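You operate a simulated robot arm through the tools that you are given. There is no shell and no other tool. Be economical: measure what you need, move in short steps, check, and stop when the job is done.

Carry out the task below with a simulated two-armed robot. There is one attempt and no reset: what you move stays moved.

## Task
Park the trolley at the yellow mark and scrub off both oil stains.
Fine: brake on again after rolling. Press the yellow sponge in the tin of paste first; one stain is on the trolley, one on the cabinet with orange doors. Put the sponge back. What is to be rubbed or washed off counts as gone when no trace of it is left.
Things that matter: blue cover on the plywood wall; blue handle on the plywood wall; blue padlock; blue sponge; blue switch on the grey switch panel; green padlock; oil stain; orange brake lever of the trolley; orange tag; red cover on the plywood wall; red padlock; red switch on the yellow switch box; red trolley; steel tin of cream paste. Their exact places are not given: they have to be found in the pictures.

Only the result counts: the job must be done as asked and must still hold three seconds after the hand-in. Knocking over, shifting, dropping, spilling or breaking anything else fails it.

## Robot
Two 7-joint arms with two-finger parallel grippers on one trunk, on a base that drives. Base frame: it is fixed to the floor where the robot stands at the start and does not move with it; the origin is under the middle of the robot, x ahead of it, y to its left, z up; the surface under the hand at the start is at about z = 800. Lengths are in mm, angles in rad, forces in N, time in s.
The left shoulder is at the start at [30, 119, 935], the right one opposite. With the tool pointing down near the work surface each hand reaches from about 280 to 680 mm from the robot's upright axis, wherever it stands, measured 20 degrees to its own side. Places, roughly: blue cover on the plywood wall [500, -200, 1100]; blue handle on the plywood wall [600, -300, 1100]; blue sponge, yellow sponge [1000, 1000, 1000]; blue switch on the grey switch panel [800, 100, 1400]; oil stain [800, 900, 900]; orange brake lever of the trolley [400, 0, 600]; orange tag (5x2x11 cm) [1000, 900, 900]; red cover on the plywood wall [700, 300, 1100]; red switch on the yellow switch box [800, 200, 1100]; red trolley [500, -200, 500]; steel tin of cream paste [700, 500, 900]; white switch on the grey switch panel [800, 300, 1300]; yellow knob on the plywood wall [600, -300, 1300]; yellow switch on the grey switch panel [800, 0, 1400]; yellow tag (5x2x11 cm) [1000, 1000, 900]. Payload 3.43 kg a hand.
Tool frame (each hand has its own): the origin (TCP) lies between the finger pads and is the grasp point; the fingertips stand 30 mm ahead of it; z points along the fingers, y is the line along which they close. Largest opening 94 mm; finger width 28, thickness 10; the body of the gripper, 50 by 96 mm, starts 55 mm behind the TCP.
Orientation is that of the tool frame in the base frame, as a unit quaternion [x, y, z, w]. With the fingers straight down and closing along the base's y, the tool's x points along the base's -x, its y along +y and its z along -z.

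## Interface
- The arms move only by the tool jog_arm. It takes "left_series", "right_series" or both (then of equal length, played together; a hand with none holds still); each is a list of rows, each a list of 6 numbers: the shift along the tool's x, y, z in mm, then the turn, a rotation vector about the tool's x, y, z in rad. In form: [[dx, dy, dz, wx, wy, wz], ...]. A call has 1 to 10 rows; each row is the pose to reach, as a shift and turn from the pose commanded when the call began, along the tool's axes at that moment. "left_jaw" and "right_jaw" are, for a hand that has rows, the opening, from 0 (shut) to 1 (fully open), set as the call begins (left out, the last holds). Each row takes 0.2 s and may step no farther than 50 mm and 0.15 rad from the row before; otherwise, or with a gripper value out of range, the whole call is refused. A pose out of reach is approached as far as the arm can. The call stops where the force on the tool passes 60 N (or 10 N more than at its start, if that is more) or the arm is blocked; 0.2 s more then pass. The fingers move at their own pace (about 72 mm/s each) and stop on an object; they squeeze with about 40 N. The grip force told is the motor's: it shows also when the fingers shut on nothing. Time passes only in rows, and 0.2 s behind the last, so rows that repeat a pose let the fingers close. It gives the time, the measured TCP pose, the force on the tool (base axes), the opening and the grip force at its end, in the units of the frame above (readings bear some noise), with the torque about the TCP (base axes, N m) and any sound that the robot's microphone picked up.
- Cameras (640 x 400 px; columns grow to the right, rows downward): "scene" is now at [40.1, 27.7, 1638.6]; the picture's right is [0.34, -0.94, 0.00], its down [-0.73, -0.27, -0.63] and it looks along [0.59, 0.21, -0.78] (base axes); focal length 233 px, centre (320, 200). "left" rides on the left gripper at [76, -14, -102] in its tool frame; the picture's right is [0.18, 0.98, 0.00], its down [-0.75, 0.14, -0.64] and it looks along [-0.63, 0.12, 0.77] (tool axes); focal length 243 px, centre (320, 200). "right" rides on the right gripper at [76, 14, -102] in its tool frame; the picture's right is [-0.18, 0.98, 0.00], its down [-0.75, -0.14, -0.64] and it looks along [-0.63, -0.12, 0.77] (tool axes); focal length 243 px, centre (320, 200).
- snapshot(camera): a new picture of that camera. The clock stands still meanwhile.
- raise_lower(by): slides the trunk up (or, below 0, down) by that many mm; the arms and the scene camera ride with it, the base frame stays. It gives what a move gives, with no picture.
- base_move(legs): drives the robot by 1 to 6 legs, each [ahead, turn to the left] in mm and rad, along the robot's own axes; the way and the turn of a leg run together, so that a leg with both is an arc; at most 1500 mm and 3.142 rad a leg. The arms and the cameras ride along, it lands a little off, and it stops where it bumps. It gives what a move gives.
- head_to(pan, tilt): turns the head with the scene camera to pan (to the left, within 2.496 rad either way) and tilt (down, from -0.506 to 1.204), counted from straight ahead of the robot. It gives what a move gives.
- pixel_to_xyz(camera, pixels): for up to 12 pixels [column, row] of the newest picture of that camera ("zoom" is the newest enlarged one), the place [x, y, z] in the base frame of the surface seen there, good to about 3 mm. The clock stands still meanwhile.
- enlarge(camera, box): a new picture of the part [left, top, right, bottom] of that camera's present view, enlarged. The clock stands still meanwhile.
- job_done(): hands the job in; it is judged then, once.

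Work in short steps. Measure before you move; look again where a grasp or a placing could have gone wrong, and mend it. You have 80 turns and 78 pictures in all, those below and enlarged ones among them. Open the grippers and draw the arms clear of the work before you hand the job in, unless the task says otherwise; then end with one line.

The tools are called after ">>>" by a JSON object that holds its "op" and its "data". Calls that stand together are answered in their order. jog_arm: Moves the arms, as the interface text tells. Its arguments: {"type":"object","properties":{"left_series":{"type":"array"},"left_jaw":{"type":"number"},"right_series":{"type":"array"},"right_jaw":{"type":"number"}},"required":[]} The other tools are called the same way: raise_lower (by) slides the trunk up or down; base_move (legs) drives the base; head_to (pan, tilt) turns the head that bears the scene camera; snapshot (camera) takes a picture; pixel_to_xyz (camera, pixels) gives the place of the surface under pixels of a picture; enlarge (camera, box) takes an enlarged picture of a part of a camera's view; job_done () hands the job in.

At the start:

```text
clock: 0.0
left_tool_pos: [475.2, 215.2, 1223.2]
left_tcp_rot: [0.0, 1.0, 0.0, 0.0]
left_wrist_force: [0.2, 1.0, 0.1]
left_ft_torque: [-0.02, 0.0, -0.05]
left_finger_gap: 93.8
left_grip_force: 0.1
right_tool_pos: [455.1, -195.8, 1252.1]
right_tcp_rot: [0.001, 1.0, 0.0, -0.001]
right_wrist_force: [0.3, -0.7, -0.3]
right_ft_torque: [0.04, -0.02, 0.0]
right_finger_gap: 93.9
right_grip_force: 0.0
trunk travel left (down, up): [-200.0, 210.0]
robot x, y, heading: [-0.9, -0.8, -0.001]
head pan, tilt: [0.351, 0.894]
```

scene: 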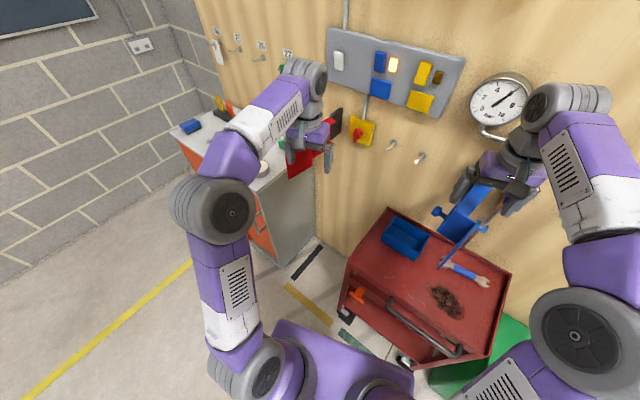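
right: 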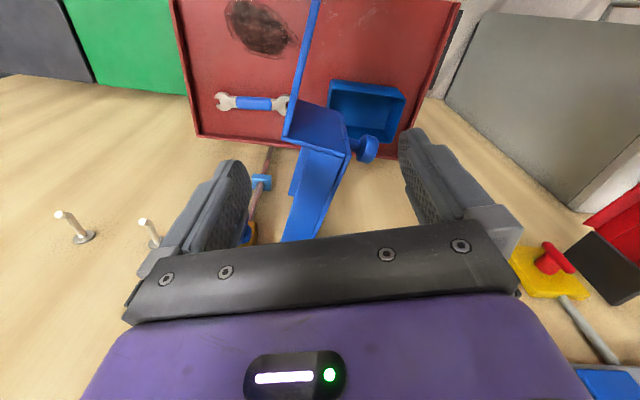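
left: 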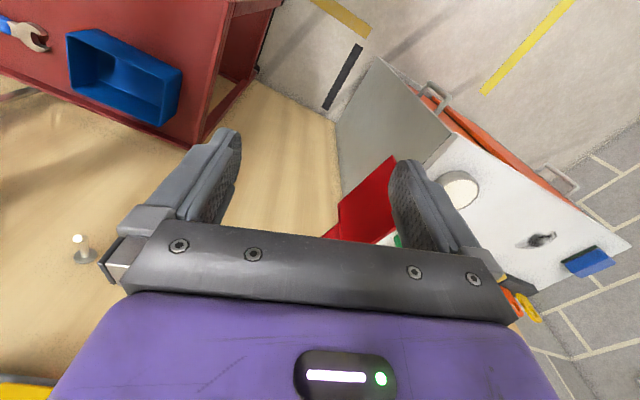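

The scene shows the trolley at (430,280) with the brake lever at (357,295), and floor strips at (308,262), (308,303) and (355,340). I enlarge the trolley and the cabinet.

>>> {"op": "enlarge", "data": {"camera": "scene", "box": [270, 200, 530, 400]}}

>>> {"op": "enlarge", "data": {"camera": "scene", "box": [160, 60, 360, 260]}}

>>> {"op": "pixel_to_xyz", "data": {"camera": "scene", "pixels": [[308, 262], [285, 287], [308, 303], [330, 324], [355, 340], [357, 295], [389, 210], [511, 271], [346, 258], [490, 358], [448, 300], [403, 240]]}}

```text
2.00 times, centred on (400, 300) of scene
```

zoom: 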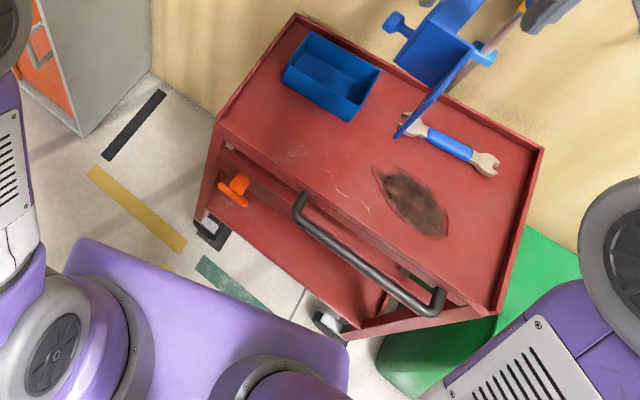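

```text
2.00 times, centred on (260, 160) of scene
```

zoom: 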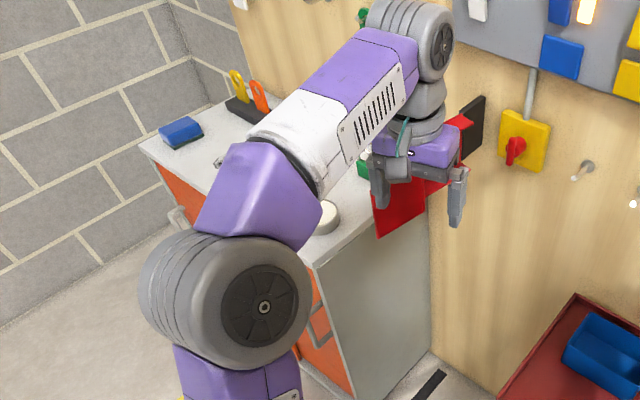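

```text
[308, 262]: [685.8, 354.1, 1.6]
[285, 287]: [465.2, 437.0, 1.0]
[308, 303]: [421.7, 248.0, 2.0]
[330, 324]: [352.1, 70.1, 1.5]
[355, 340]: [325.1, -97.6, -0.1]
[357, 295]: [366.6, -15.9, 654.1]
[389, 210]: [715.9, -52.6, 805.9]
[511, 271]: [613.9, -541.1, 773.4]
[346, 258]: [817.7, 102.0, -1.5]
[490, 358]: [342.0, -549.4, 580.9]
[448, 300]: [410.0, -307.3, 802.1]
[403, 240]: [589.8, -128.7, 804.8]
```

I look at the floor marks and trolley from another head angle.

>>> {"op": "head_to", "data": {"pan": 0.1, "tilt": 1.2}}

>>> {"op": "snapshot", "data": {"camera": "scene"}}

>>> {"op": "head_to", "data": {"pan": 0.9, "tilt": 0.6}}

>>> {"op": "snapshot", "data": {"camera": "scene"}}

```text
clock: 0.8
left_tool_pos: [474.6, 214.8, 1224.9]
left_tcp_rot: [0.0, 1.0, -0.001, 0.001]
left_wrist_force: [-0.8, -0.2, -0.4]
left_ft_torque: [-0.02, 0.02, -0.02]
left_finger_gap: 94.0
left_grip_force: 0.0
right_tool_pos: [454.8, -195.2, 1251.8]
right_tcp_rot: [0.001, 1.0, 0.001, 0.001]
right_wrist_force: [-0.1, 0.1, -0.2]
right_ft_torque: [0.01, -0.03, 0.05]
right_finger_gap: 94.0
right_grip_force: 0.0
trunk travel left (down, up): [-200.0, 210.0]
robot x, y, heading: [3.0, -0.1, 0.003]
head pan, tilt: [0.099, 1.201]
```

```text
72 pictures are left
```

scene: 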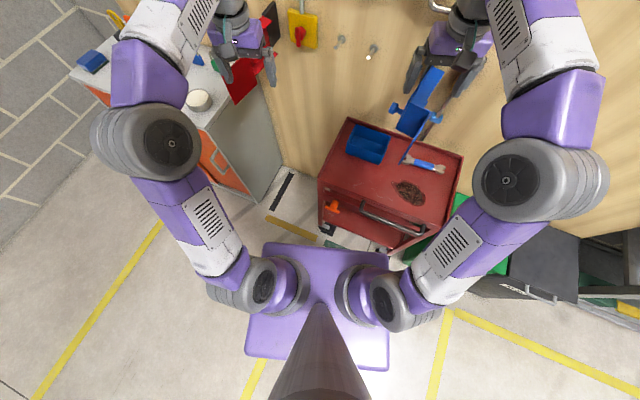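

```text
clock: 1.9
left_tool_pos: [474.4, 214.7, 1224.9]
left_tcp_rot: [0.0, 1.0, 0.0, 0.0]
left_wrist_force: [0.3, 0.1, 0.1]
left_ft_torque: [-0.01, -0.01, 0.03]
left_finger_gap: 94.0
left_grip_force: 0.0
right_tool_pos: [456.1, -195.7, 1252.0]
right_tcp_rot: [0.0, 1.0, 0.001, 0.0]
right_wrist_force: [0.3, -1.0, 0.3]
right_ft_torque: [0.02, -0.02, 0.02]
right_finger_gap: 93.9
right_grip_force: 0.1
trunk travel left (down, up): [-200.0, 210.0]
robot x, y, heading: [-1.2, -1.1, 0.003]
head pan, tilt: [0.901, 0.6]
```

```text
71 pictures are left
```

scene: 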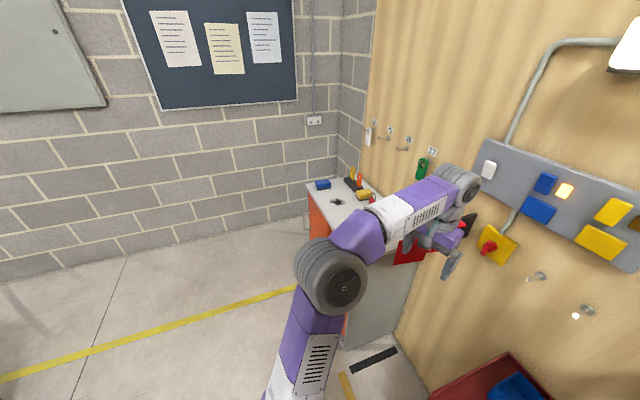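

I go back to the steep view to measure the marks and the trolley accurately.

>>> {"op": "head_to", "data": {"pan": 0.0, "tilt": 1.1}}

>>> {"op": "enlarge", "data": {"camera": "scene", "box": [220, 100, 520, 280]}}

```text
clock: 3.1
left_tool_pos: [474.6, 214.8, 1224.2]
left_tcp_rot: [0.0, 1.0, 0.0, 0.0]
left_wrist_force: [1.0, -0.3, 0.2]
left_ft_torque: [0.01, -0.04, 0.03]
left_finger_gap: 94.1
left_grip_force: 0.0
right_tool_pos: [456.4, -194.3, 1252.9]
right_tcp_rot: [0.0, 1.0, 0.0, 0.0]
right_wrist_force: [0.4, -0.2, -0.5]
right_ft_torque: [-0.03, 0.01, 0.01]
right_finger_gap: 93.8
right_grip_force: 0.1
trunk travel left (down, up): [-200.0, 210.0]
robot x, y, heading: [-0.5, 3.5, -0.002]
head pan, tilt: [0.0, 1.1]
```

```text
2.13 times, centred on (370, 190) of scene
```

zoom: 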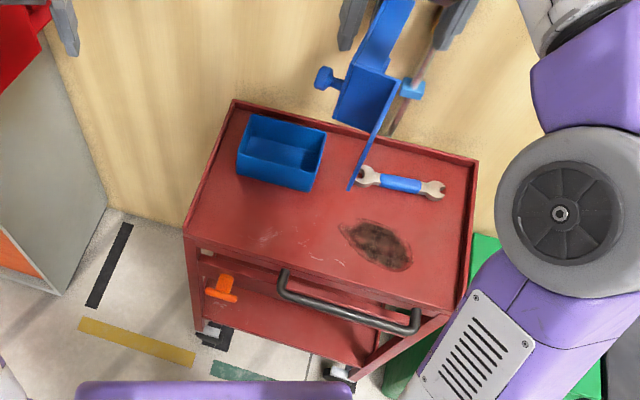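

Measure strip ends, trolley corners, handle, brake, stain, and items on the trolley.

>>> {"op": "pixel_to_xyz", "data": {"camera": "zoom", "pixels": [[80, 324], [193, 359], [127, 226], [92, 304], [213, 369], [235, 103], [477, 162], [186, 230], [458, 312], [284, 276], [418, 328], [225, 280]]}}

>>> {"op": "pixel_to_xyz", "data": {"camera": "zoom", "pixels": [[340, 227], [413, 262], [375, 245], [405, 185], [370, 175], [440, 190], [239, 293], [281, 160], [122, 214], [340, 372], [202, 340], [485, 250]]}}

>>> {"op": "pixel_to_xyz", "data": {"camera": "zoom", "pixels": [[340, 110], [365, 165], [420, 90], [365, 85], [62, 293], [105, 210], [150, 50], [310, 50], [222, 320], [340, 312], [390, 375], [580, 330]]}}

```text
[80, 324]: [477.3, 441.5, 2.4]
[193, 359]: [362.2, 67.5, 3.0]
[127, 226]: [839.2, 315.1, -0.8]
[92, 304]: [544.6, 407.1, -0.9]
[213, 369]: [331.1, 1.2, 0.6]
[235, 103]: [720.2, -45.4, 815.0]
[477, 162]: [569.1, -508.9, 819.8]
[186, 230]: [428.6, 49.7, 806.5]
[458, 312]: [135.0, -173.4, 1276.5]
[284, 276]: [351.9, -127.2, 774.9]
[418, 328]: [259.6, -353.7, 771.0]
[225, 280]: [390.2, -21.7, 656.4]
```

```text
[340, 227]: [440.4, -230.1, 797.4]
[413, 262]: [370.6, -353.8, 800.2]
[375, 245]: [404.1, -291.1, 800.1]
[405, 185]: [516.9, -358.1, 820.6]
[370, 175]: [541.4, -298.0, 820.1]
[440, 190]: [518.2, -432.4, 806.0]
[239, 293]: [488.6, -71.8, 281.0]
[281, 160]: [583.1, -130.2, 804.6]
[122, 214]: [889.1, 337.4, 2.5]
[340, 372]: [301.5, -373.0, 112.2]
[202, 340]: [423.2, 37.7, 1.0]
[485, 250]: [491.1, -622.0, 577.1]
```

```text
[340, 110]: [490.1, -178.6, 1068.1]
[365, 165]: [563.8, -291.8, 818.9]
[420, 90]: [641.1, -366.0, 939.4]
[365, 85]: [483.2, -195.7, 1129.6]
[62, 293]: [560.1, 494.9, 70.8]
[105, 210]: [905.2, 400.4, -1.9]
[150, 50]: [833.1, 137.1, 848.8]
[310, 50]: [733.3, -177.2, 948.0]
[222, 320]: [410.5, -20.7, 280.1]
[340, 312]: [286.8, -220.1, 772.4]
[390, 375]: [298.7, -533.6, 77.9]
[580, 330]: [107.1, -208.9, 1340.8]
```

Marks and trolley are nearly parallel: yellow strip centre is about 436 mm along the wall to the left of the trolley. I look closely at the brake lever (zoom 225,285) and under the trolley.

>>> {"op": "enlarge", "data": {"camera": "scene", "box": [290, 200, 370, 260]}}

>>> {"op": "snapshot", "data": {"camera": "left"}}

```text
6.67 times, centred on (330, 230) of scene
```

zoom: 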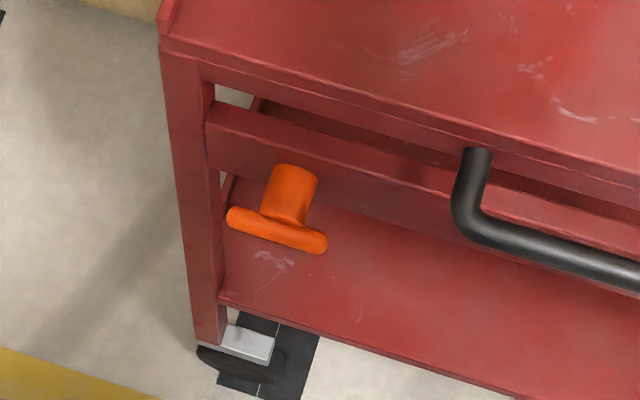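

```text
68 pictures are left
```

left: 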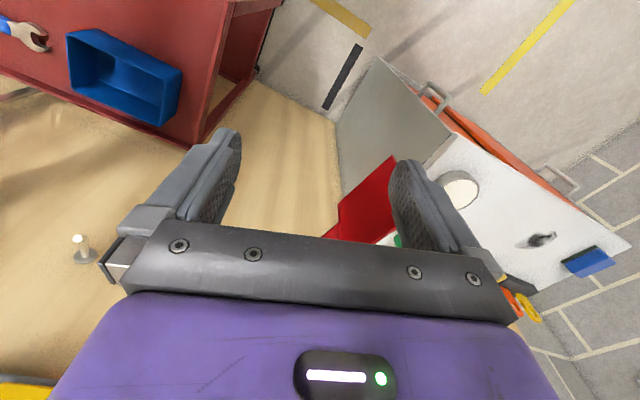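

The brake is an orange T-handle on the left front rail, and there is a black strip under the trolley too (zoom 290,350). I measure these.

>>> {"op": "pixel_to_xyz", "data": {"camera": "zoom", "pixels": [[240, 217], [315, 242], [278, 230], [290, 180], [280, 205], [314, 340], [298, 385], [262, 322], [240, 150], [227, 390], [470, 155], [480, 225]]}}

```text
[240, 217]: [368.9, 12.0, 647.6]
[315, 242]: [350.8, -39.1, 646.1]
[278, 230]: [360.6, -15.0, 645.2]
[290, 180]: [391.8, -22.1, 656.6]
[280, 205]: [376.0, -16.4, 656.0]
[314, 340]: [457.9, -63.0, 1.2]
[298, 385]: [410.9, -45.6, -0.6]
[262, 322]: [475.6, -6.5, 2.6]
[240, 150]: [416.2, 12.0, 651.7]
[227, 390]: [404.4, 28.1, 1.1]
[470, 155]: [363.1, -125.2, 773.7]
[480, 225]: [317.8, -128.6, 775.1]
```

I back the robot 200 mm and turn it to face the wall squarely, so the left hand can reach the brake horizontally.

>>> {"op": "base_move", "data": {"legs": [[-200, 0], [0, -0.315]]}}

>>> {"op": "head_to", "data": {"pan": 0.1, "tilt": 0.9}}

>>> {"op": "snapshot", "data": {"camera": "scene"}}

```text
clock: 5.7
left_tool_pos: [315.9, 56.2, 1225.5]
left_tcp_rot: [0.156, 0.988, 0.0, 0.0]
left_wrist_force: [0.3, 0.2, -0.1]
left_ft_torque: [0.0, -0.02, 0.0]
left_finger_gap: 94.0
left_grip_force: 0.0
right_tool_pos: [171.2, -326.7, 1252.9]
right_tcp_rot: [0.157, 0.988, 0.0, 0.001]
right_wrist_force: [0.2, 0.0, 0.4]
right_ft_torque: [0.01, 0.0, 0.05]
right_finger_gap: 94.1
right_grip_force: 0.0
trunk travel left (down, up): [-200.0, 210.0]
robot x, y, heading: [-202.4, -3.8, -0.317]
head pan, tilt: [0.0, 1.1]
```

```text
clock: 6.5
left_tool_pos: [316.5, 58.6, 1224.7]
left_tcp_rot: [0.156, 0.988, 0.001, 0.0]
left_wrist_force: [-0.4, 0.0, 0.0]
left_ft_torque: [-0.02, 0.02, -0.02]
left_finger_gap: 94.0
left_grip_force: 0.1
right_tool_pos: [171.0, -327.6, 1252.0]
right_tcp_rot: [0.157, 0.988, 0.001, 0.001]
right_wrist_force: [0.3, 0.2, 0.1]
right_ft_torque: [0.02, -0.01, 0.0]
right_finger_gap: 94.4
right_grip_force: 0.1
trunk travel left (down, up): [-200.0, 210.0]
robot x, y, heading: [-200.5, -1.3, -0.313]
head pan, tilt: [0.099, 0.901]
```

```text
67 pictures are left
```

scene: 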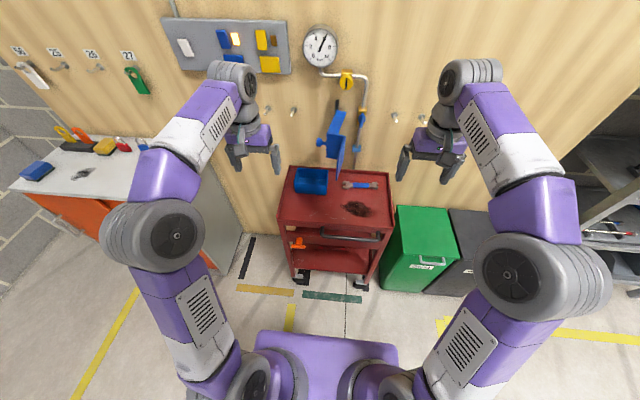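

The whole scene is now visible; I enlarge and measure the marks (238,288)-(293,294), (303,296)-(362,298).

>>> {"op": "enlarge", "data": {"camera": "scene", "box": [220, 160, 400, 320]}}

>>> {"op": "pixel_to_xyz", "data": {"camera": "scene", "pixels": [[238, 288], [293, 293], [304, 295], [361, 298], [253, 238], [242, 277], [289, 168], [389, 176], [278, 222], [380, 232], [299, 272], [299, 243]]}}

>>> {"op": "enlarge", "data": {"camera": "scene", "box": [0, 110, 240, 260]}}

```text
2.50 times, centred on (310, 240) of scene
```

zoom: 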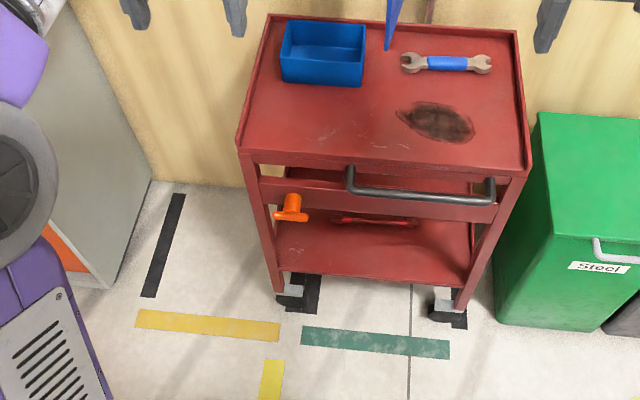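

```text
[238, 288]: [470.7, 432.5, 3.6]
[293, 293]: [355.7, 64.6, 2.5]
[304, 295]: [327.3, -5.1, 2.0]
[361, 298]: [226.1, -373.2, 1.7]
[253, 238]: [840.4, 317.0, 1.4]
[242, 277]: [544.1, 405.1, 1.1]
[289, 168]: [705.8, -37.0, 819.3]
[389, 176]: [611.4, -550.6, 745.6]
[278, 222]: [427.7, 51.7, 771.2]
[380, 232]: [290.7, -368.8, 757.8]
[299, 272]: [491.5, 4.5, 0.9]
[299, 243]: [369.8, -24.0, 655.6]
```

```text
2.67 times, centred on (120, 185) of scene
```

zoom: 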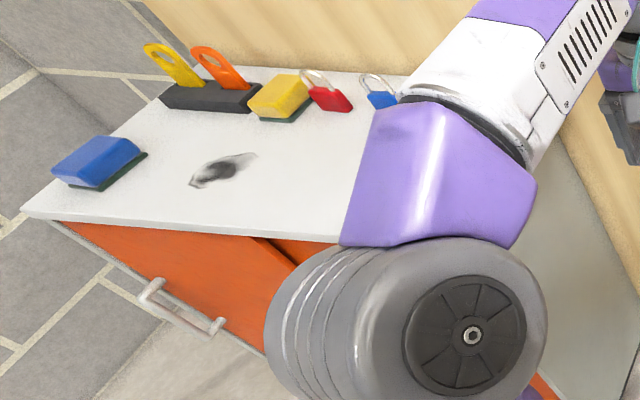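

I check the casters and the marks beneath the trolley more closely.

>>> {"op": "enlarge", "data": {"camera": "scene", "box": [285, 235, 385, 305]}}

>>> {"op": "pixel_to_xyz", "data": {"camera": "zoom", "pixels": [[60, 210], [80, 190], [108, 228], [30, 225], [50, 245], [490, 240], [530, 290], [445, 290], [480, 180], [500, 300], [20, 180], [420, 285]]}}

```text
5.71 times, centred on (335, 270) of scene
```

zoom: 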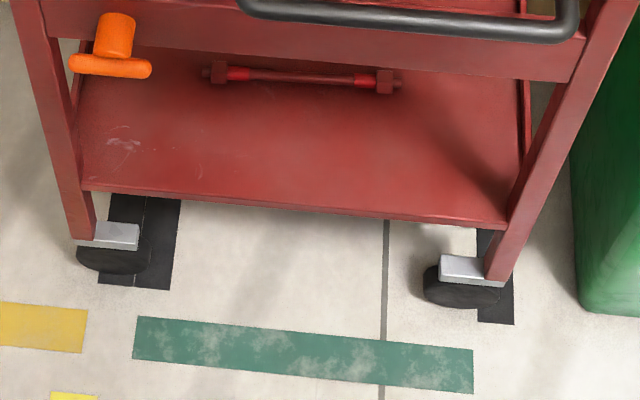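

```text
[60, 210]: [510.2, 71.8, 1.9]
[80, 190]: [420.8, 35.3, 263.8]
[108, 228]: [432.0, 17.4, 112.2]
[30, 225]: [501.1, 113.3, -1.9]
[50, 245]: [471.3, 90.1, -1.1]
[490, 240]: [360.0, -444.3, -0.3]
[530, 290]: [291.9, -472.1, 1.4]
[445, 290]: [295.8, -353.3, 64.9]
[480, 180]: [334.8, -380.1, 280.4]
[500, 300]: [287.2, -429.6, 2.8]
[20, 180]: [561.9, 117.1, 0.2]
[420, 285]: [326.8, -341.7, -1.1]
```

Brake T-bar centre is at (360,-15,645); I bring the left hand down in front of the trolley and turn it to point at the wall.

>>> {"op": "jog_arm", "data": {"left_series": [[10, -4, 45, 0, -0.14, 0], [20, -8, 90, 0, -0.28, 0], [30, -12, 135, 0, -0.42, 0], [40, -16, 180, 0, -0.56, 0], [50, -20, 225, 0, -0.7, 0], [60, -24, 270, 0, -0.84, 0], [70, -28, 315, 0, -0.98, 0], [80, -32, 360, 0, -1.12, 0], [90, -36, 405, 0, -1.26, 0], [100, -40, 450, 0, -1.4, 0]]}}

```text
clock: 8.9
left_tool_pos: [260.2, 64.2, 821.5]
left_tcp_rot: [0.275, 0.765, -0.231, 0.535]
left_wrist_force: [-0.1, -1.4, 0.4]
left_ft_torque: [0.01, -0.03, 0.04]
left_finger_gap: 94.0
left_grip_force: 0.0
left hand out of reach, approached as far as the arm can: row 6, 7, 8, 9, 10
right_tool_pos: [171.0, -327.9, 1251.8]
right_tcp_rot: [0.156, 0.988, 0.002, 0.002]
right_wrist_force: [0.0, -0.6, 0.9]
right_ft_torque: [0.05, 0.0, 0.0]
right_finger_gap: 94.2
right_grip_force: 0.1
trunk travel left (down, up): [-200.0, 210.0]
robot x, y, heading: [-200.6, -2.6, -0.312]
head pan, tilt: [0.099, 0.901]
stopped in row 10 (left hand): the arm was blocked; the commanded pose is now the measured one
```

The arm got blocked, so this pose is too close to the body; I look at the arm.

>>> {"op": "snapshot", "data": {"camera": "scene"}}

>>> {"op": "snapshot", "data": {"camera": "left"}}

```text
63 pictures are left
```

scene: 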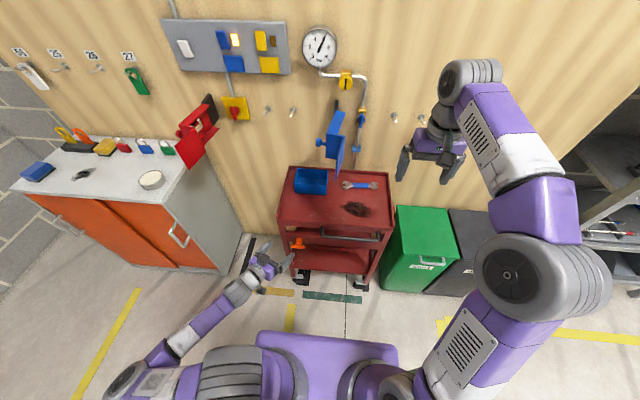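

```text
62 pictures are left
```

left: 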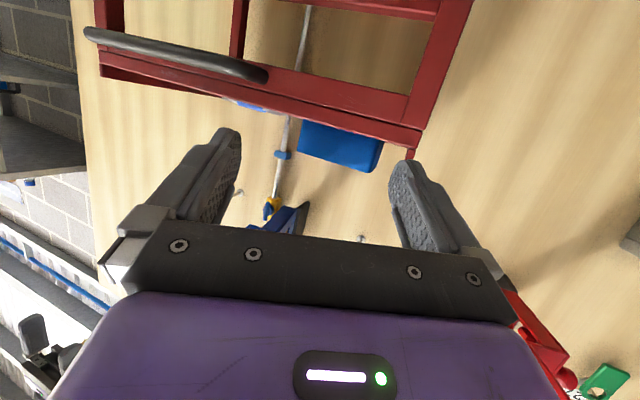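

The elbow is swung wide and the hand points a bit sideways. I lower the trunk 180 mm so the hand can work horizontally nearer shoulder height.

>>> {"op": "raise_lower", "data": {"by": -180}}

```text
clock: 10.9
left_tool_pos: [262.0, 66.8, 640.5]
left_tcp_rot: [0.274, 0.765, -0.233, 0.535]
left_wrist_force: [-0.4, -0.2, -0.1]
left_ft_torque: [-0.01, 0.01, 0.01]
left_finger_gap: 94.1
left_grip_force: 0.0
right_tool_pos: [171.3, -325.4, 1073.4]
right_tcp_rot: [0.154, 0.988, -0.001, 0.001]
right_wrist_force: [-0.3, 0.4, 0.2]
right_ft_torque: [-0.02, 0.0, 0.01]
right_finger_gap: 94.2
right_grip_force: 0.1
trunk travel left (down, up): [-20.0, 390.0]
robot x, y, heading: [-199.0, 1.6, -0.315]
head pan, tilt: [0.099, 0.901]
```

I turn the hand to a level pose with the fingers closing vertically, about 100 mm in front of the T-bar.

>>> {"op": "jog_arm", "data": {"left_series": [[-1, -3, 3, -0.054, 0.006, 0.138], [-2, -6, 5, -0.108, 0.013, 0.276], [-3, -10, 7, -0.163, 0.019, 0.414], [-4, -13, 9, -0.217, 0.025, 0.552], [-5, -16, 12, -0.271, 0.032, 0.69], [-7, -20, 14, -0.325, 0.038, 0.828], [-8, -23, 17, -0.379, 0.045, 0.966], [-9, -26, 19, -0.433, 0.051, 1.104], [-11, -30, 22, -0.488, 0.057, 1.242], [-12, -36, 26, -0.542, 0.064, 1.38]]}}

>>> {"op": "snapshot", "data": {"camera": "scene"}}

```text
clock: 13.1
left_tool_pos: [251.4, 163.1, 675.9]
left_tcp_rot: [0.578, 0.451, 0.337, 0.59]
left_wrist_force: [0.2, 0.1, -0.4]
left_ft_torque: [-0.02, -0.02, -0.01]
left_finger_gap: 93.8
left_grip_force: 0.1
left hand out of reach, approached as far as the arm can: row 3, 4, 5, 6, 7, 8, 9, 10
right_tool_pos: [172.9, -325.1, 1071.7]
right_tcp_rot: [0.154, 0.988, 0.0, 0.0]
right_wrist_force: [0.4, 0.0, -0.5]
right_ft_torque: [-0.01, 0.01, -0.02]
right_finger_gap: 94.0
right_grip_force: 0.0
trunk travel left (down, up): [-20.0, 390.0]
robot x, y, heading: [-202.5, -0.3, -0.312]
head pan, tilt: [0.099, 0.901]
```

```text
61 pictures are left
```

scene: 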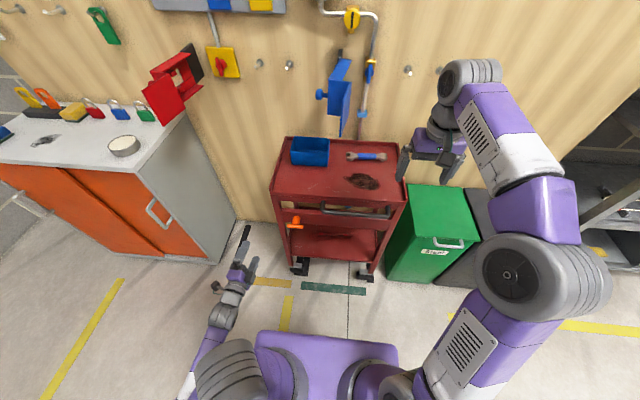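

The orientation was reached but the place is still too near the body; I go 45 mm forward to see whether it becomes reachable.

>>> {"op": "jog_arm", "data": {"left_series": [[0, 0, 25, 0, 0, 0], [0, 0, 45, 0, 0, 0], [0, 0, 45, 0, 0, 0]]}}

```text
clock: 13.9
left_tool_pos: [292.9, 164.6, 676.6]
left_tcp_rot: [0.581, 0.45, 0.332, 0.592]
left_wrist_force: [-0.3, 0.1, 0.6]
left_ft_torque: [0.0, -0.01, 0.0]
left_finger_gap: 94.2
left_grip_force: 0.1
left hand out of reach, approached as far as the arm can: row 1, 2, 3
right_tool_pos: [172.2, -325.1, 1072.2]
right_tcp_rot: [0.155, 0.988, 0.001, 0.001]
right_wrist_force: [0.1, 0.1, -0.3]
right_ft_torque: [-0.05, -0.02, -0.01]
right_finger_gap: 94.0
right_grip_force: 0.1
trunk travel left (down, up): [-20.0, 390.0]
robot x, y, heading: [-201.5, 0.4, -0.316]
head pan, tilt: [0.099, 0.901]
```

The hand is comfortable about 150 mm farther left, so I shift the base 145 mm to its right (turn, reverse, turn back).

>>> {"op": "base_move", "data": {"legs": [[0, 1.5], [-145, 0], [0, -1.5]]}}

>>> {"op": "snapshot", "data": {"camera": "left"}}

>>> {"op": "snapshot", "data": {"camera": "scene"}}

```text
clock: 22.5
left_tool_pos: [238.0, 29.8, 676.4]
left_tcp_rot: [0.58, 0.45, 0.332, 0.592]
left_wrist_force: [0.2, 0.7, 1.0]
left_ft_torque: [0.02, 0.01, 0.01]
left_finger_gap: 93.8
left_grip_force: 0.0
right_tool_pos: [116.4, -460.1, 1072.6]
right_tcp_rot: [0.156, 0.988, 0.0, 0.001]
right_wrist_force: [-0.2, 0.2, -0.1]
right_ft_torque: [-0.02, 0.0, -0.02]
right_finger_gap: 93.8
right_grip_force: 0.0
trunk travel left (down, up): [-20.0, 390.0]
robot x, y, heading: [-254.6, -134.2, -0.32]
head pan, tilt: [0.099, 0.901]
```

```text
60 pictures are left
```

left: 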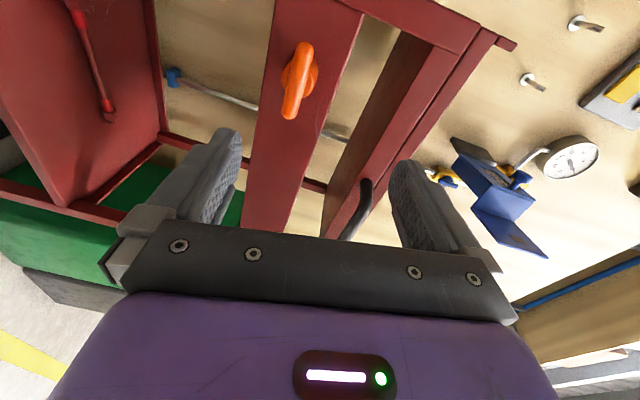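

```text
59 pictures are left
```

scene: 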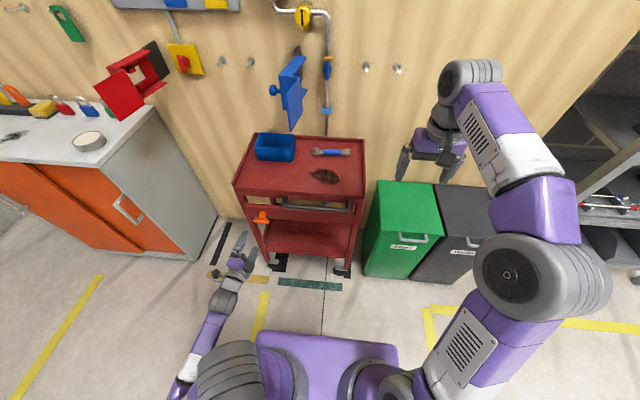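

The T-bar shows at (298,80) in the left camera; I measure it there.

>>> {"op": "pixel_to_xyz", "data": {"camera": "left", "pixels": [[306, 46], [298, 80], [289, 114], [316, 75], [275, 60], [335, 80]]}}

```text
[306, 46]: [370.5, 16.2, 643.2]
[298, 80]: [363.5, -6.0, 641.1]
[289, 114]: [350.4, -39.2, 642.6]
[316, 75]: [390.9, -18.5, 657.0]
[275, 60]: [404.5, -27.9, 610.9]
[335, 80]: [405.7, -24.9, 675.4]
```

I approach to 60 mm before the bar and trim the roll.

>>> {"op": "jog_arm", "data": {"left_series": [[4, -15, 37, -0.028, 0.003, 0.07], [8, -29, 73, -0.055, 0.006, 0.14], [8, -29, 73, -0.055, 0.006, 0.14]], "left_jaw": 1}}

>>> {"op": "snapshot", "data": {"camera": "left"}}

```text
clock: 23.3
left_tool_pos: [307.9, 39.7, 652.9]
left_tcp_rot: [0.599, 0.395, 0.38, 0.583]
left_wrist_force: [0.7, -0.5, -0.1]
left_ft_torque: [0.01, 0.0, 0.01]
left_finger_gap: 94.2
left_grip_force: 0.1
left hand out of reach, approached as far as the arm can: row 1, 2, 3
right_tool_pos: [115.7, -459.7, 1071.8]
right_tcp_rot: [0.155, 0.988, 0.0, 0.0]
right_wrist_force: [-0.2, 0.2, -1.0]
right_ft_torque: [0.01, 0.01, 0.0]
right_finger_gap: 93.9
right_grip_force: 0.0
trunk travel left (down, up): [-20.0, 390.0]
robot x, y, heading: [-257.0, -138.0, -0.314]
head pan, tilt: [0.099, 0.901]
```

```text
58 pictures are left
```

left: 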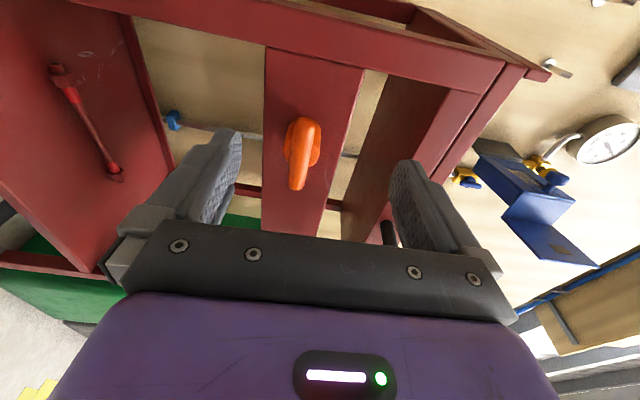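

The bar is between the finger planes; I advance 55 mm along the tool so the bar sits between the fingers.

>>> {"op": "jog_arm", "data": {"left_series": [[0, 0, 20, 0, 0, 0], [0, 0, 40, 0, 0, 0], [0, 0, 55, 0, 0, 0], [0, 0, 55, 0, 0, 0]]}}

>>> {"op": "snapshot", "data": {"camera": "left"}}

```text
clock: 24.3
left_tool_pos: [364.8, 33.5, 657.7]
left_tcp_rot: [0.596, 0.398, 0.384, 0.582]
left_wrist_force: [-0.1, -0.6, -0.1]
left_ft_torque: [-0.01, 0.0, -0.01]
left_finger_gap: 94.3
left_grip_force: 0.0
left hand out of reach, approached as far as the arm can: row 1, 2, 3, 4
right_tool_pos: [115.5, -459.1, 1072.4]
right_tcp_rot: [0.155, 0.988, -0.001, 0.002]
right_wrist_force: [0.0, -0.5, -0.5]
right_ft_torque: [-0.01, 0.02, -0.01]
right_finger_gap: 93.9
right_grip_force: 0.0
trunk travel left (down, up): [-20.0, 390.0]
robot x, y, heading: [-254.4, -128.9, -0.313]
head pan, tilt: [0.099, 0.901]
```

```text
57 pictures are left
```

left: 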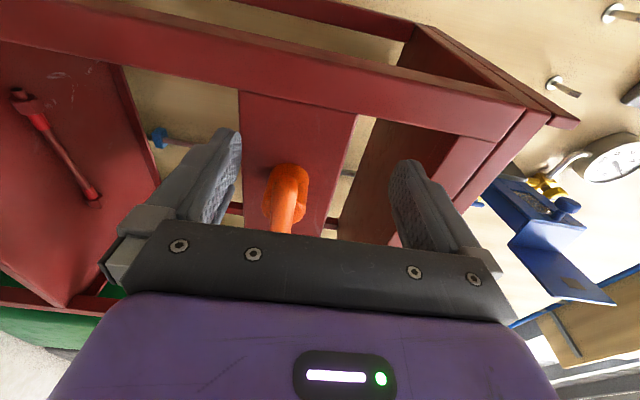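

The TCP is ~15 mm beyond the bar's left end. I relax the roll by 0.3 rad to see if the hand can come further right.

>>> {"op": "jog_arm", "data": {"left_series": [[0, 0, 0, 0, 0, -0.15], [0, 0, 0, 0, 0, -0.3], [0, 0, 0, 0, 0, -0.3]]}}

```text
clock: 25.1
left_tool_pos: [363.1, 34.3, 659.7]
left_tcp_rot: [0.529, 0.483, 0.293, 0.633]
left_wrist_force: [0.5, 0.1, 1.1]
left_ft_torque: [0.01, 0.02, 0.01]
left_finger_gap: 94.1
left_grip_force: 0.0
right_tool_pos: [115.4, -459.2, 1073.7]
right_tcp_rot: [0.155, 0.988, 0.0, 0.001]
right_wrist_force: [0.8, 0.7, -0.7]
right_ft_torque: [-0.02, 0.0, -0.01]
right_finger_gap: 94.3
right_grip_force: 0.1
trunk travel left (down, up): [-20.0, 390.0]
robot x, y, heading: [-256.1, -134.2, -0.319]
head pan, tilt: [0.099, 0.901]
```

Now reachable; I shift the hand to the middle of the bar at (362,-13,641).

>>> {"op": "jog_arm", "data": {"left_series": [[-18, -16, 8, 0, 0, 0], [-36, -31, 15, 0, 0, 0], [-36, -31, 15, 0, 0, 0]]}}

>>> {"op": "snapshot", "data": {"camera": "left"}}

```text
clock: 25.9
left_tool_pos: [369.9, 22.6, 656.2]
left_tcp_rot: [0.536, 0.48, 0.286, 0.633]
left_wrist_force: [0.1, 0.3, 0.5]
left_ft_torque: [-0.03, -0.01, 0.01]
left_finger_gap: 93.7
left_grip_force: 0.1
left hand out of reach, approached as far as the arm can: row 1, 2, 3
right_tool_pos: [116.5, -458.2, 1072.9]
right_tcp_rot: [0.156, 0.988, -0.001, 0.001]
right_wrist_force: [0.2, 0.0, 0.8]
right_ft_torque: [0.02, 0.0, 0.01]
right_finger_gap: 94.2
right_grip_force: 0.1
trunk travel left (down, up): [-20.0, 390.0]
robot x, y, heading: [-256.1, -132.6, -0.319]
head pan, tilt: [0.099, 0.901]
```

```text
56 pictures are left
```

left: 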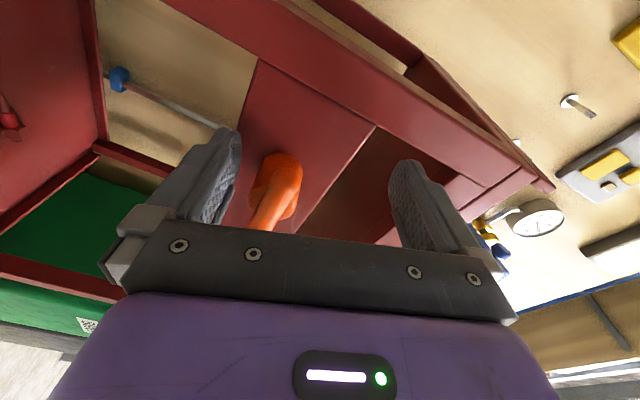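

I let the tool yaw 0.3 rad to the right, which the arm prefers, and move on toward the bar's middle.

>>> {"op": "jog_arm", "data": {"left_series": [[0, 0, 0, 0.045, -0.143, 0.004], [0, 0, 0, 0.09, -0.286, 0.008], [-15, -12, 3, 0.09, -0.286, 0.008], [-30, -25, 5, 0.09, -0.286, 0.008], [-30, -25, 5, 0.09, -0.286, 0.008]]}}

>>> {"op": "snapshot", "data": {"camera": "left"}}

```text
clock: 27.1
left_tool_pos: [362.1, -12.1, 641.5]
left_tcp_rot: [0.593, 0.4, 0.199, 0.67]
left_wrist_force: [0.4, -0.8, 0.1]
left_ft_torque: [-0.01, 0.01, -0.01]
left_finger_gap: 93.8
left_grip_force: 0.0
right_tool_pos: [115.5, -458.6, 1072.2]
right_tcp_rot: [0.156, 0.988, 0.0, 0.0]
right_wrist_force: [-0.7, -0.3, -0.8]
right_ft_torque: [0.01, 0.0, -0.02]
right_finger_gap: 93.7
right_grip_force: 0.0
trunk travel left (down, up): [-20.0, 390.0]
robot x, y, heading: [-257.6, -130.5, -0.313]
head pan, tilt: [0.099, 0.901]
```

```text
55 pictures are left
```

left: 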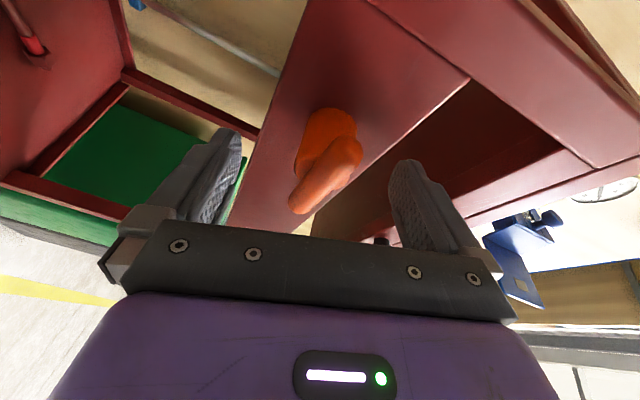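

The TCP is on the bar centre. I close the fingers on the bar.

>>> {"op": "jog_arm", "data": {"left_series": [[0, 0, 0, 0, 0, 0], [0, 0, 0, 0, 0, 0], [0, 0, 0, 0, 0, 0], [0, 0, 0, 0, 0, 0]], "left_jaw": 0}}

>>> {"op": "snapshot", "data": {"camera": "left"}}

```text
clock: 28.1
left_tool_pos: [361.4, -13.6, 643.0]
left_tcp_rot: [0.592, 0.399, 0.2, 0.671]
left_wrist_force: [4.8, 1.5, 6.6]
left_ft_torque: [-0.31, -0.88, 0.51]
left_finger_gap: 34.1
left_grip_force: 45.1
right_tool_pos: [115.5, -458.6, 1072.8]
right_tcp_rot: [0.156, 0.988, -0.001, 0.0]
right_wrist_force: [-0.1, -0.7, 0.2]
right_ft_torque: [-0.03, 0.04, 0.01]
right_finger_gap: 94.3
right_grip_force: 0.1
trunk travel left (down, up): [-20.0, 390.0]
robot x, y, heading: [-259.2, -131.8, -0.319]
head pan, tilt: [0.099, 0.901]
```

```text
54 pictures are left
```

left: 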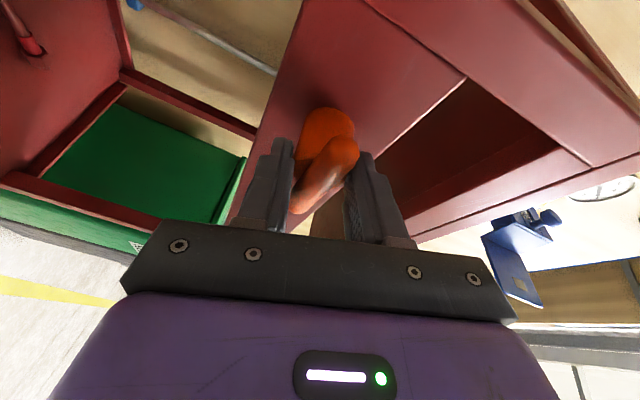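

Grip holds at 34 mm. I turn about the stem axis counter-clockwise by 0.3 rad and watch torque.

>>> {"op": "jog_arm", "data": {"left_series": [[0, 0, 0, -0.05, -0.02, -0.135], [0, 0, 0, -0.1, -0.04, -0.27], [0, 0, 0, -0.15, -0.06, -0.405], [0, 0, 0, -0.15, -0.06, -0.405]]}}

>>> {"op": "snapshot", "data": {"camera": "left"}}

```text
clock: 29.1
left_tool_pos: [363.0, -11.6, 641.4]
left_tcp_rot: [0.454, 0.475, 0.072, 0.75]
left_wrist_force: [9.1, 5.2, 5.1]
left_ft_torque: [-0.27, -0.59, 1.11]
left_finger_gap: 34.2
left_grip_force: 45.1
right_tool_pos: [116.4, -459.5, 1072.6]
right_tcp_rot: [0.156, 0.988, 0.0, 0.001]
right_wrist_force: [0.1, 0.4, -0.1]
right_ft_torque: [0.01, 0.0, 0.05]
right_finger_gap: 94.1
right_grip_force: 0.1
trunk travel left (down, up): [-20.0, 390.0]
robot x, y, heading: [-256.2, -131.8, -0.314]
head pan, tilt: [0.099, 0.901]
```

```text
53 pictures are left
```

left: 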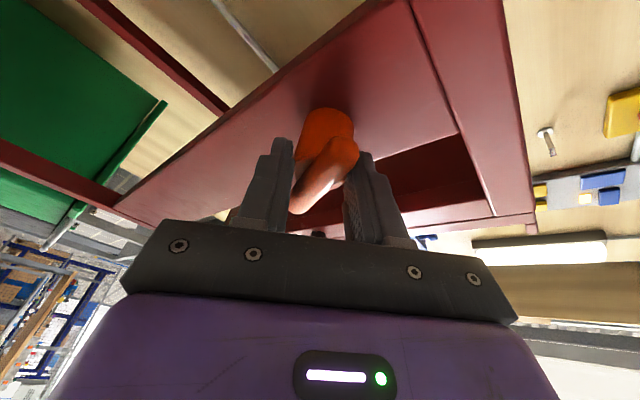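

The bar turns with the hand at low torque. I continue counter-clockwise by about 1.15 rad.

>>> {"op": "jog_arm", "data": {"left_series": [[0, 0, 0, -0.05, -0.0186, -0.1346], [0, 0, 0, -0.1, -0.037, -0.269], [0, 0, 0, -0.15, -0.056, -0.404], [0, 0, 0, -0.2, -0.074, -0.538], [0, 0, 0, -0.25, -0.093, -0.673], [0, 0, 0, -0.3, -0.112, -0.808], [0, 0, 0, -0.35, -0.13, -0.942], [0, 0, 0, -0.4, -0.149, -1.077], [0, 0, 0, -0.4, -0.149, -1.077]]}}

>>> {"op": "enlarge", "data": {"camera": "scene", "box": [200, 160, 320, 280]}}

```text
clock: 31.1
left_tool_pos: [361.2, -12.1, 638.0]
left_tcp_rot: [0.001, 0.566, -0.263, 0.782]
left_wrist_force: [0.2, -4.7, -17.1]
left_ft_torque: [1.08, 0.12, 1.78]
left_finger_gap: 34.4
left_grip_force: 44.7
right_tool_pos: [116.6, -459.7, 1071.9]
right_tcp_rot: [0.155, 0.988, 0.0, 0.0]
right_wrist_force: [-0.6, -0.1, -0.4]
right_ft_torque: [0.0, 0.0, -0.01]
right_finger_gap: 94.0
right_grip_force: 0.0
trunk travel left (down, up): [-20.0, 390.0]
robot x, y, heading: [-254.6, -136.2, -0.313]
head pan, tilt: [0.099, 0.901]
```

```text
3.33 times, centred on (260, 220) of scene
```

zoom: 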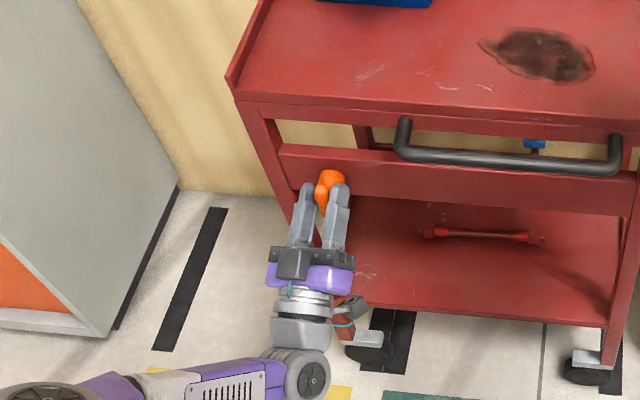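

The T-bar now stands upright. I test whether the trolley is free by pulling it 30 mm left by the T.

>>> {"op": "jog_arm", "data": {"left_series": [[-3, 9, 0, 0, 0, 0], [-6.5, 19, 0, 0, 0, 0], [-10, 28, 0, 0, 0, 0], [-10, 28, 0, 0, 0, 0]]}}

>>> {"op": "enlarge", "data": {"camera": "scene", "box": [200, 160, 360, 300]}}

```text
clock: 32.1
left_tool_pos: [370.8, 16.0, 638.5]
left_tcp_rot: [0.001, 0.565, -0.263, 0.782]
left_wrist_force: [-3.9, 4.6, -21.6]
left_ft_torque: [0.47, 1.08, 1.29]
left_finger_gap: 34.2
left_grip_force: 45.0
right_tool_pos: [117.9, -457.4, 1072.1]
right_tcp_rot: [0.155, 0.988, 0.0, 0.0]
right_wrist_force: [1.1, -0.2, 0.9]
right_ft_torque: [-0.02, 0.0, -0.02]
right_finger_gap: 93.9
right_grip_force: 0.0
trunk travel left (down, up): [-20.0, 390.0]
robot x, y, heading: [-253.4, -130.7, -0.311]
head pan, tilt: [0.099, 0.901]
```

```text
2.86 times, centred on (280, 230) of scene
```

zoom: 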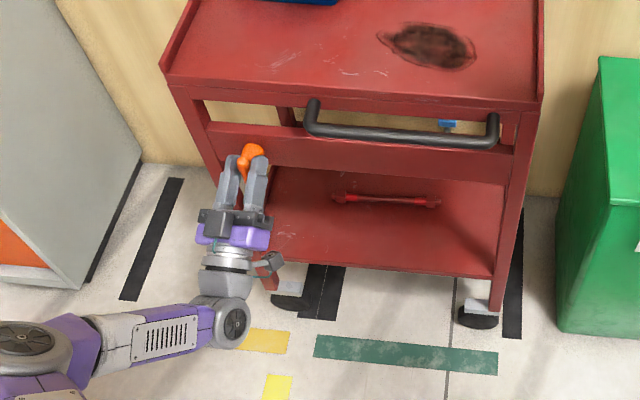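

The trolley rolls freely with the brake off. I keep pulling it along the wall, 20 mm per row.

>>> {"op": "jog_arm", "data": {"left_series": [[-5, 15, 0, 0, 0, 0], [-11, 33, 0, 0, 0, 0], [-17.7, 52, -0.6, 0, 0, 0], [-24, 71, -0.8, 0, 0, 0], [-30.6, 90, -1, 0, 0, 0], [-37, 109, -1.3, 0, 0, 0], [-43.5, 128, -1.5, 0, 0, 0], [-50, 147, -1.7, 0, 0, 0], [-54, 159, -1.9, 0, 0, 0], [-54, 159, -1.9, 0, 0, 0]]}}

>>> {"op": "snapshot", "data": {"camera": "scene"}}

```text
clock: 34.3
left_tool_pos: [423.4, 176.5, 640.0]
left_tcp_rot: [0.001, 0.566, -0.263, 0.781]
left_wrist_force: [-8.9, 8.1, -23.7]
left_ft_torque: [0.57, 0.74, 1.5]
left_finger_gap: 34.4
left_grip_force: 44.5
right_tool_pos: [117.6, -458.0, 1073.7]
right_tcp_rot: [0.155, 0.988, -0.001, 0.0]
right_wrist_force: [-0.3, 0.0, -0.5]
right_ft_torque: [0.01, 0.02, -0.02]
right_finger_gap: 94.0
right_grip_force: 0.0
trunk travel left (down, up): [-20.0, 390.0]
robot x, y, heading: [-258.2, -133.0, -0.315]
head pan, tilt: [0.099, 0.901]
```

```text
50 pictures are left
```

scene: 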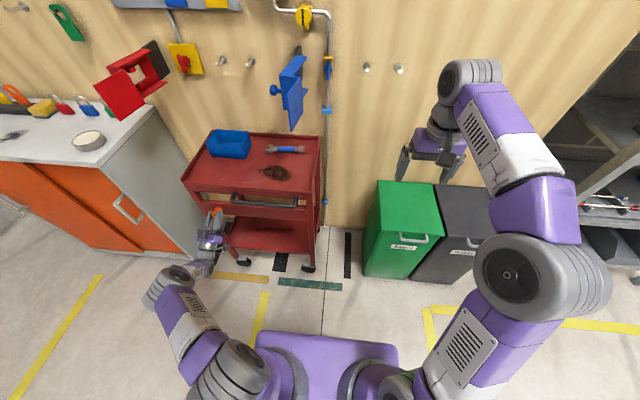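

The trolley follows well (about 198 mm so far). Continue another 170 mm.

>>> {"op": "jog_arm", "data": {"left_series": [[-5, 15, 0, 0, 0, 0], [-11, 33, 0, 0, 0, 0], [-17.7, 52, -0.6, 0, 0, 0], [-24, 71, -0.8, 0, 0, 0], [-30.6, 90, -1, 0, 0, 0], [-37, 109, -1.3, 0, 0, 0], [-43.5, 128, -1.5, 0, 0, 0], [-50, 147, -1.7, 0, 0, 0], [-54, 159, -1.9, 0, 0, 0], [-54, 159, -1.9, 0, 0, 0]]}}

>>> {"op": "snapshot", "data": {"camera": "scene"}}

```text
clock: 36.5
left_tool_pos: [437.5, 294.5, 671.0]
left_tcp_rot: [0.001, 0.564, -0.265, 0.782]
left_wrist_force: [14.5, -5.3, -15.0]
left_ft_torque: [0.47, 0.45, 0.59]
left_finger_gap: 19.0
left_grip_force: 44.6
left hand out of reach, approached as far as the arm can: row 5, 6, 7, 8, 9, 10
right_tool_pos: [116.6, -459.4, 1071.7]
right_tcp_rot: [0.156, 0.988, 0.001, -0.001]
right_wrist_force: [0.1, -0.5, 0.2]
right_ft_torque: [-0.01, -0.01, 0.0]
right_finger_gap: 93.9
right_grip_force: 0.0
trunk travel left (down, up): [-20.0, 390.0]
robot x, y, heading: [-256.9, -137.7, -0.315]
head pan, tilt: [0.099, 0.901]
```

```text
49 pictures are left
```

scene: 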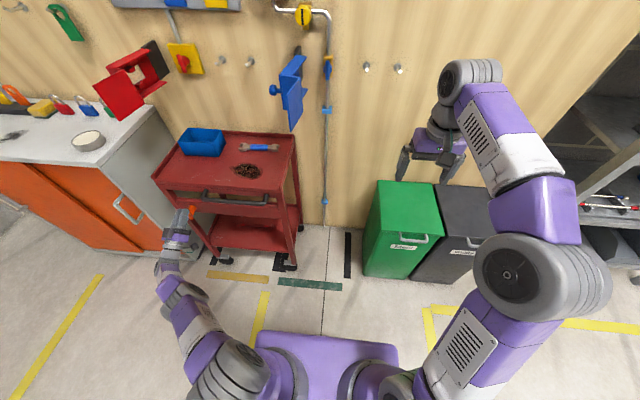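

The hand reached its limit and slid to the bar's end. I open, retreat 100 mm, and move the base about 300 mm left.

>>> {"op": "jog_arm", "data": {"left_series": [[0, 0, 0, 0, 0, 0], [0, 0, 0, 0, 0, 0], [0, 0, 0, 0, 0, 0], [-13, -5, -37, 0, 0, 0], [-27, -10, -75, 0, 0, 0], [-34, -13, -93, 0, 0, 0]], "left_jaw": 1}}

>>> {"op": "base_move", "data": {"legs": [[0, 1.5], [300, 0], [0, -1.5]]}}

>>> {"op": "snapshot", "data": {"camera": "scene"}}

>>> {"op": "snapshot", "data": {"camera": "left"}}

```text
clock: 37.9
left_tool_pos: [340.4, 326.9, 674.6]
left_tcp_rot: [0.004, 0.562, -0.265, 0.783]
left_wrist_force: [0.1, 0.8, -0.7]
left_ft_torque: [0.01, 0.0, 0.04]
left_finger_gap: 93.9
left_grip_force: 0.1
right_tool_pos: [116.2, -458.6, 1072.8]
right_tcp_rot: [0.156, 0.988, 0.0, 0.001]
right_wrist_force: [0.1, 0.5, 0.4]
right_ft_torque: [-0.01, 0.0, 0.0]
right_finger_gap: 94.0
right_grip_force: 0.1
trunk travel left (down, up): [-20.0, 390.0]
robot x, y, heading: [-255.3, -132.8, -0.317]
head pan, tilt: [0.099, 0.901]
```

```text
clock: 47.3
left_tool_pos: [451.9, 600.4, 674.1]
left_tcp_rot: [0.005, 0.563, -0.266, 0.782]
left_wrist_force: [0.3, 0.1, 0.2]
left_ft_torque: [-0.01, -0.01, -0.06]
left_finger_gap: 94.2
left_grip_force: 0.2
right_tool_pos: [224.6, -183.0, 1071.9]
right_tcp_rot: [0.157, 0.988, 0.0, 0.001]
right_wrist_force: [0.3, 0.2, 0.1]
right_ft_torque: [0.02, -0.01, 0.0]
right_finger_gap: 94.1
right_grip_force: 0.1
trunk travel left (down, up): [-20.0, 390.0]
robot x, y, heading: [-146.5, 140.4, -0.317]
head pan, tilt: [0.099, 0.901]
```

```text
48 pictures are left
```

scene: 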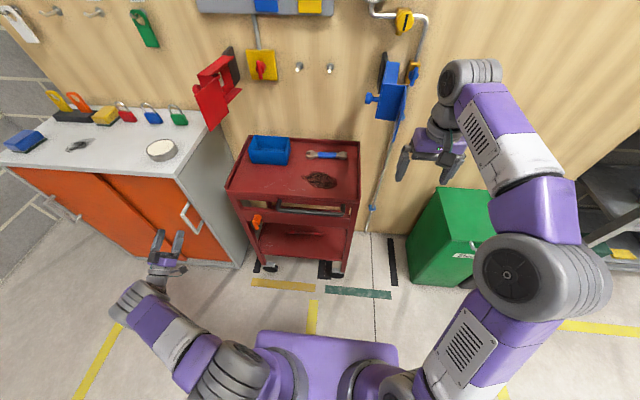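

```text
47 pictures are left
```

left: 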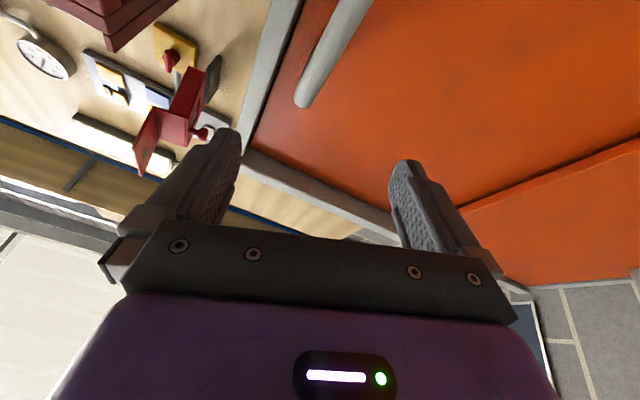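

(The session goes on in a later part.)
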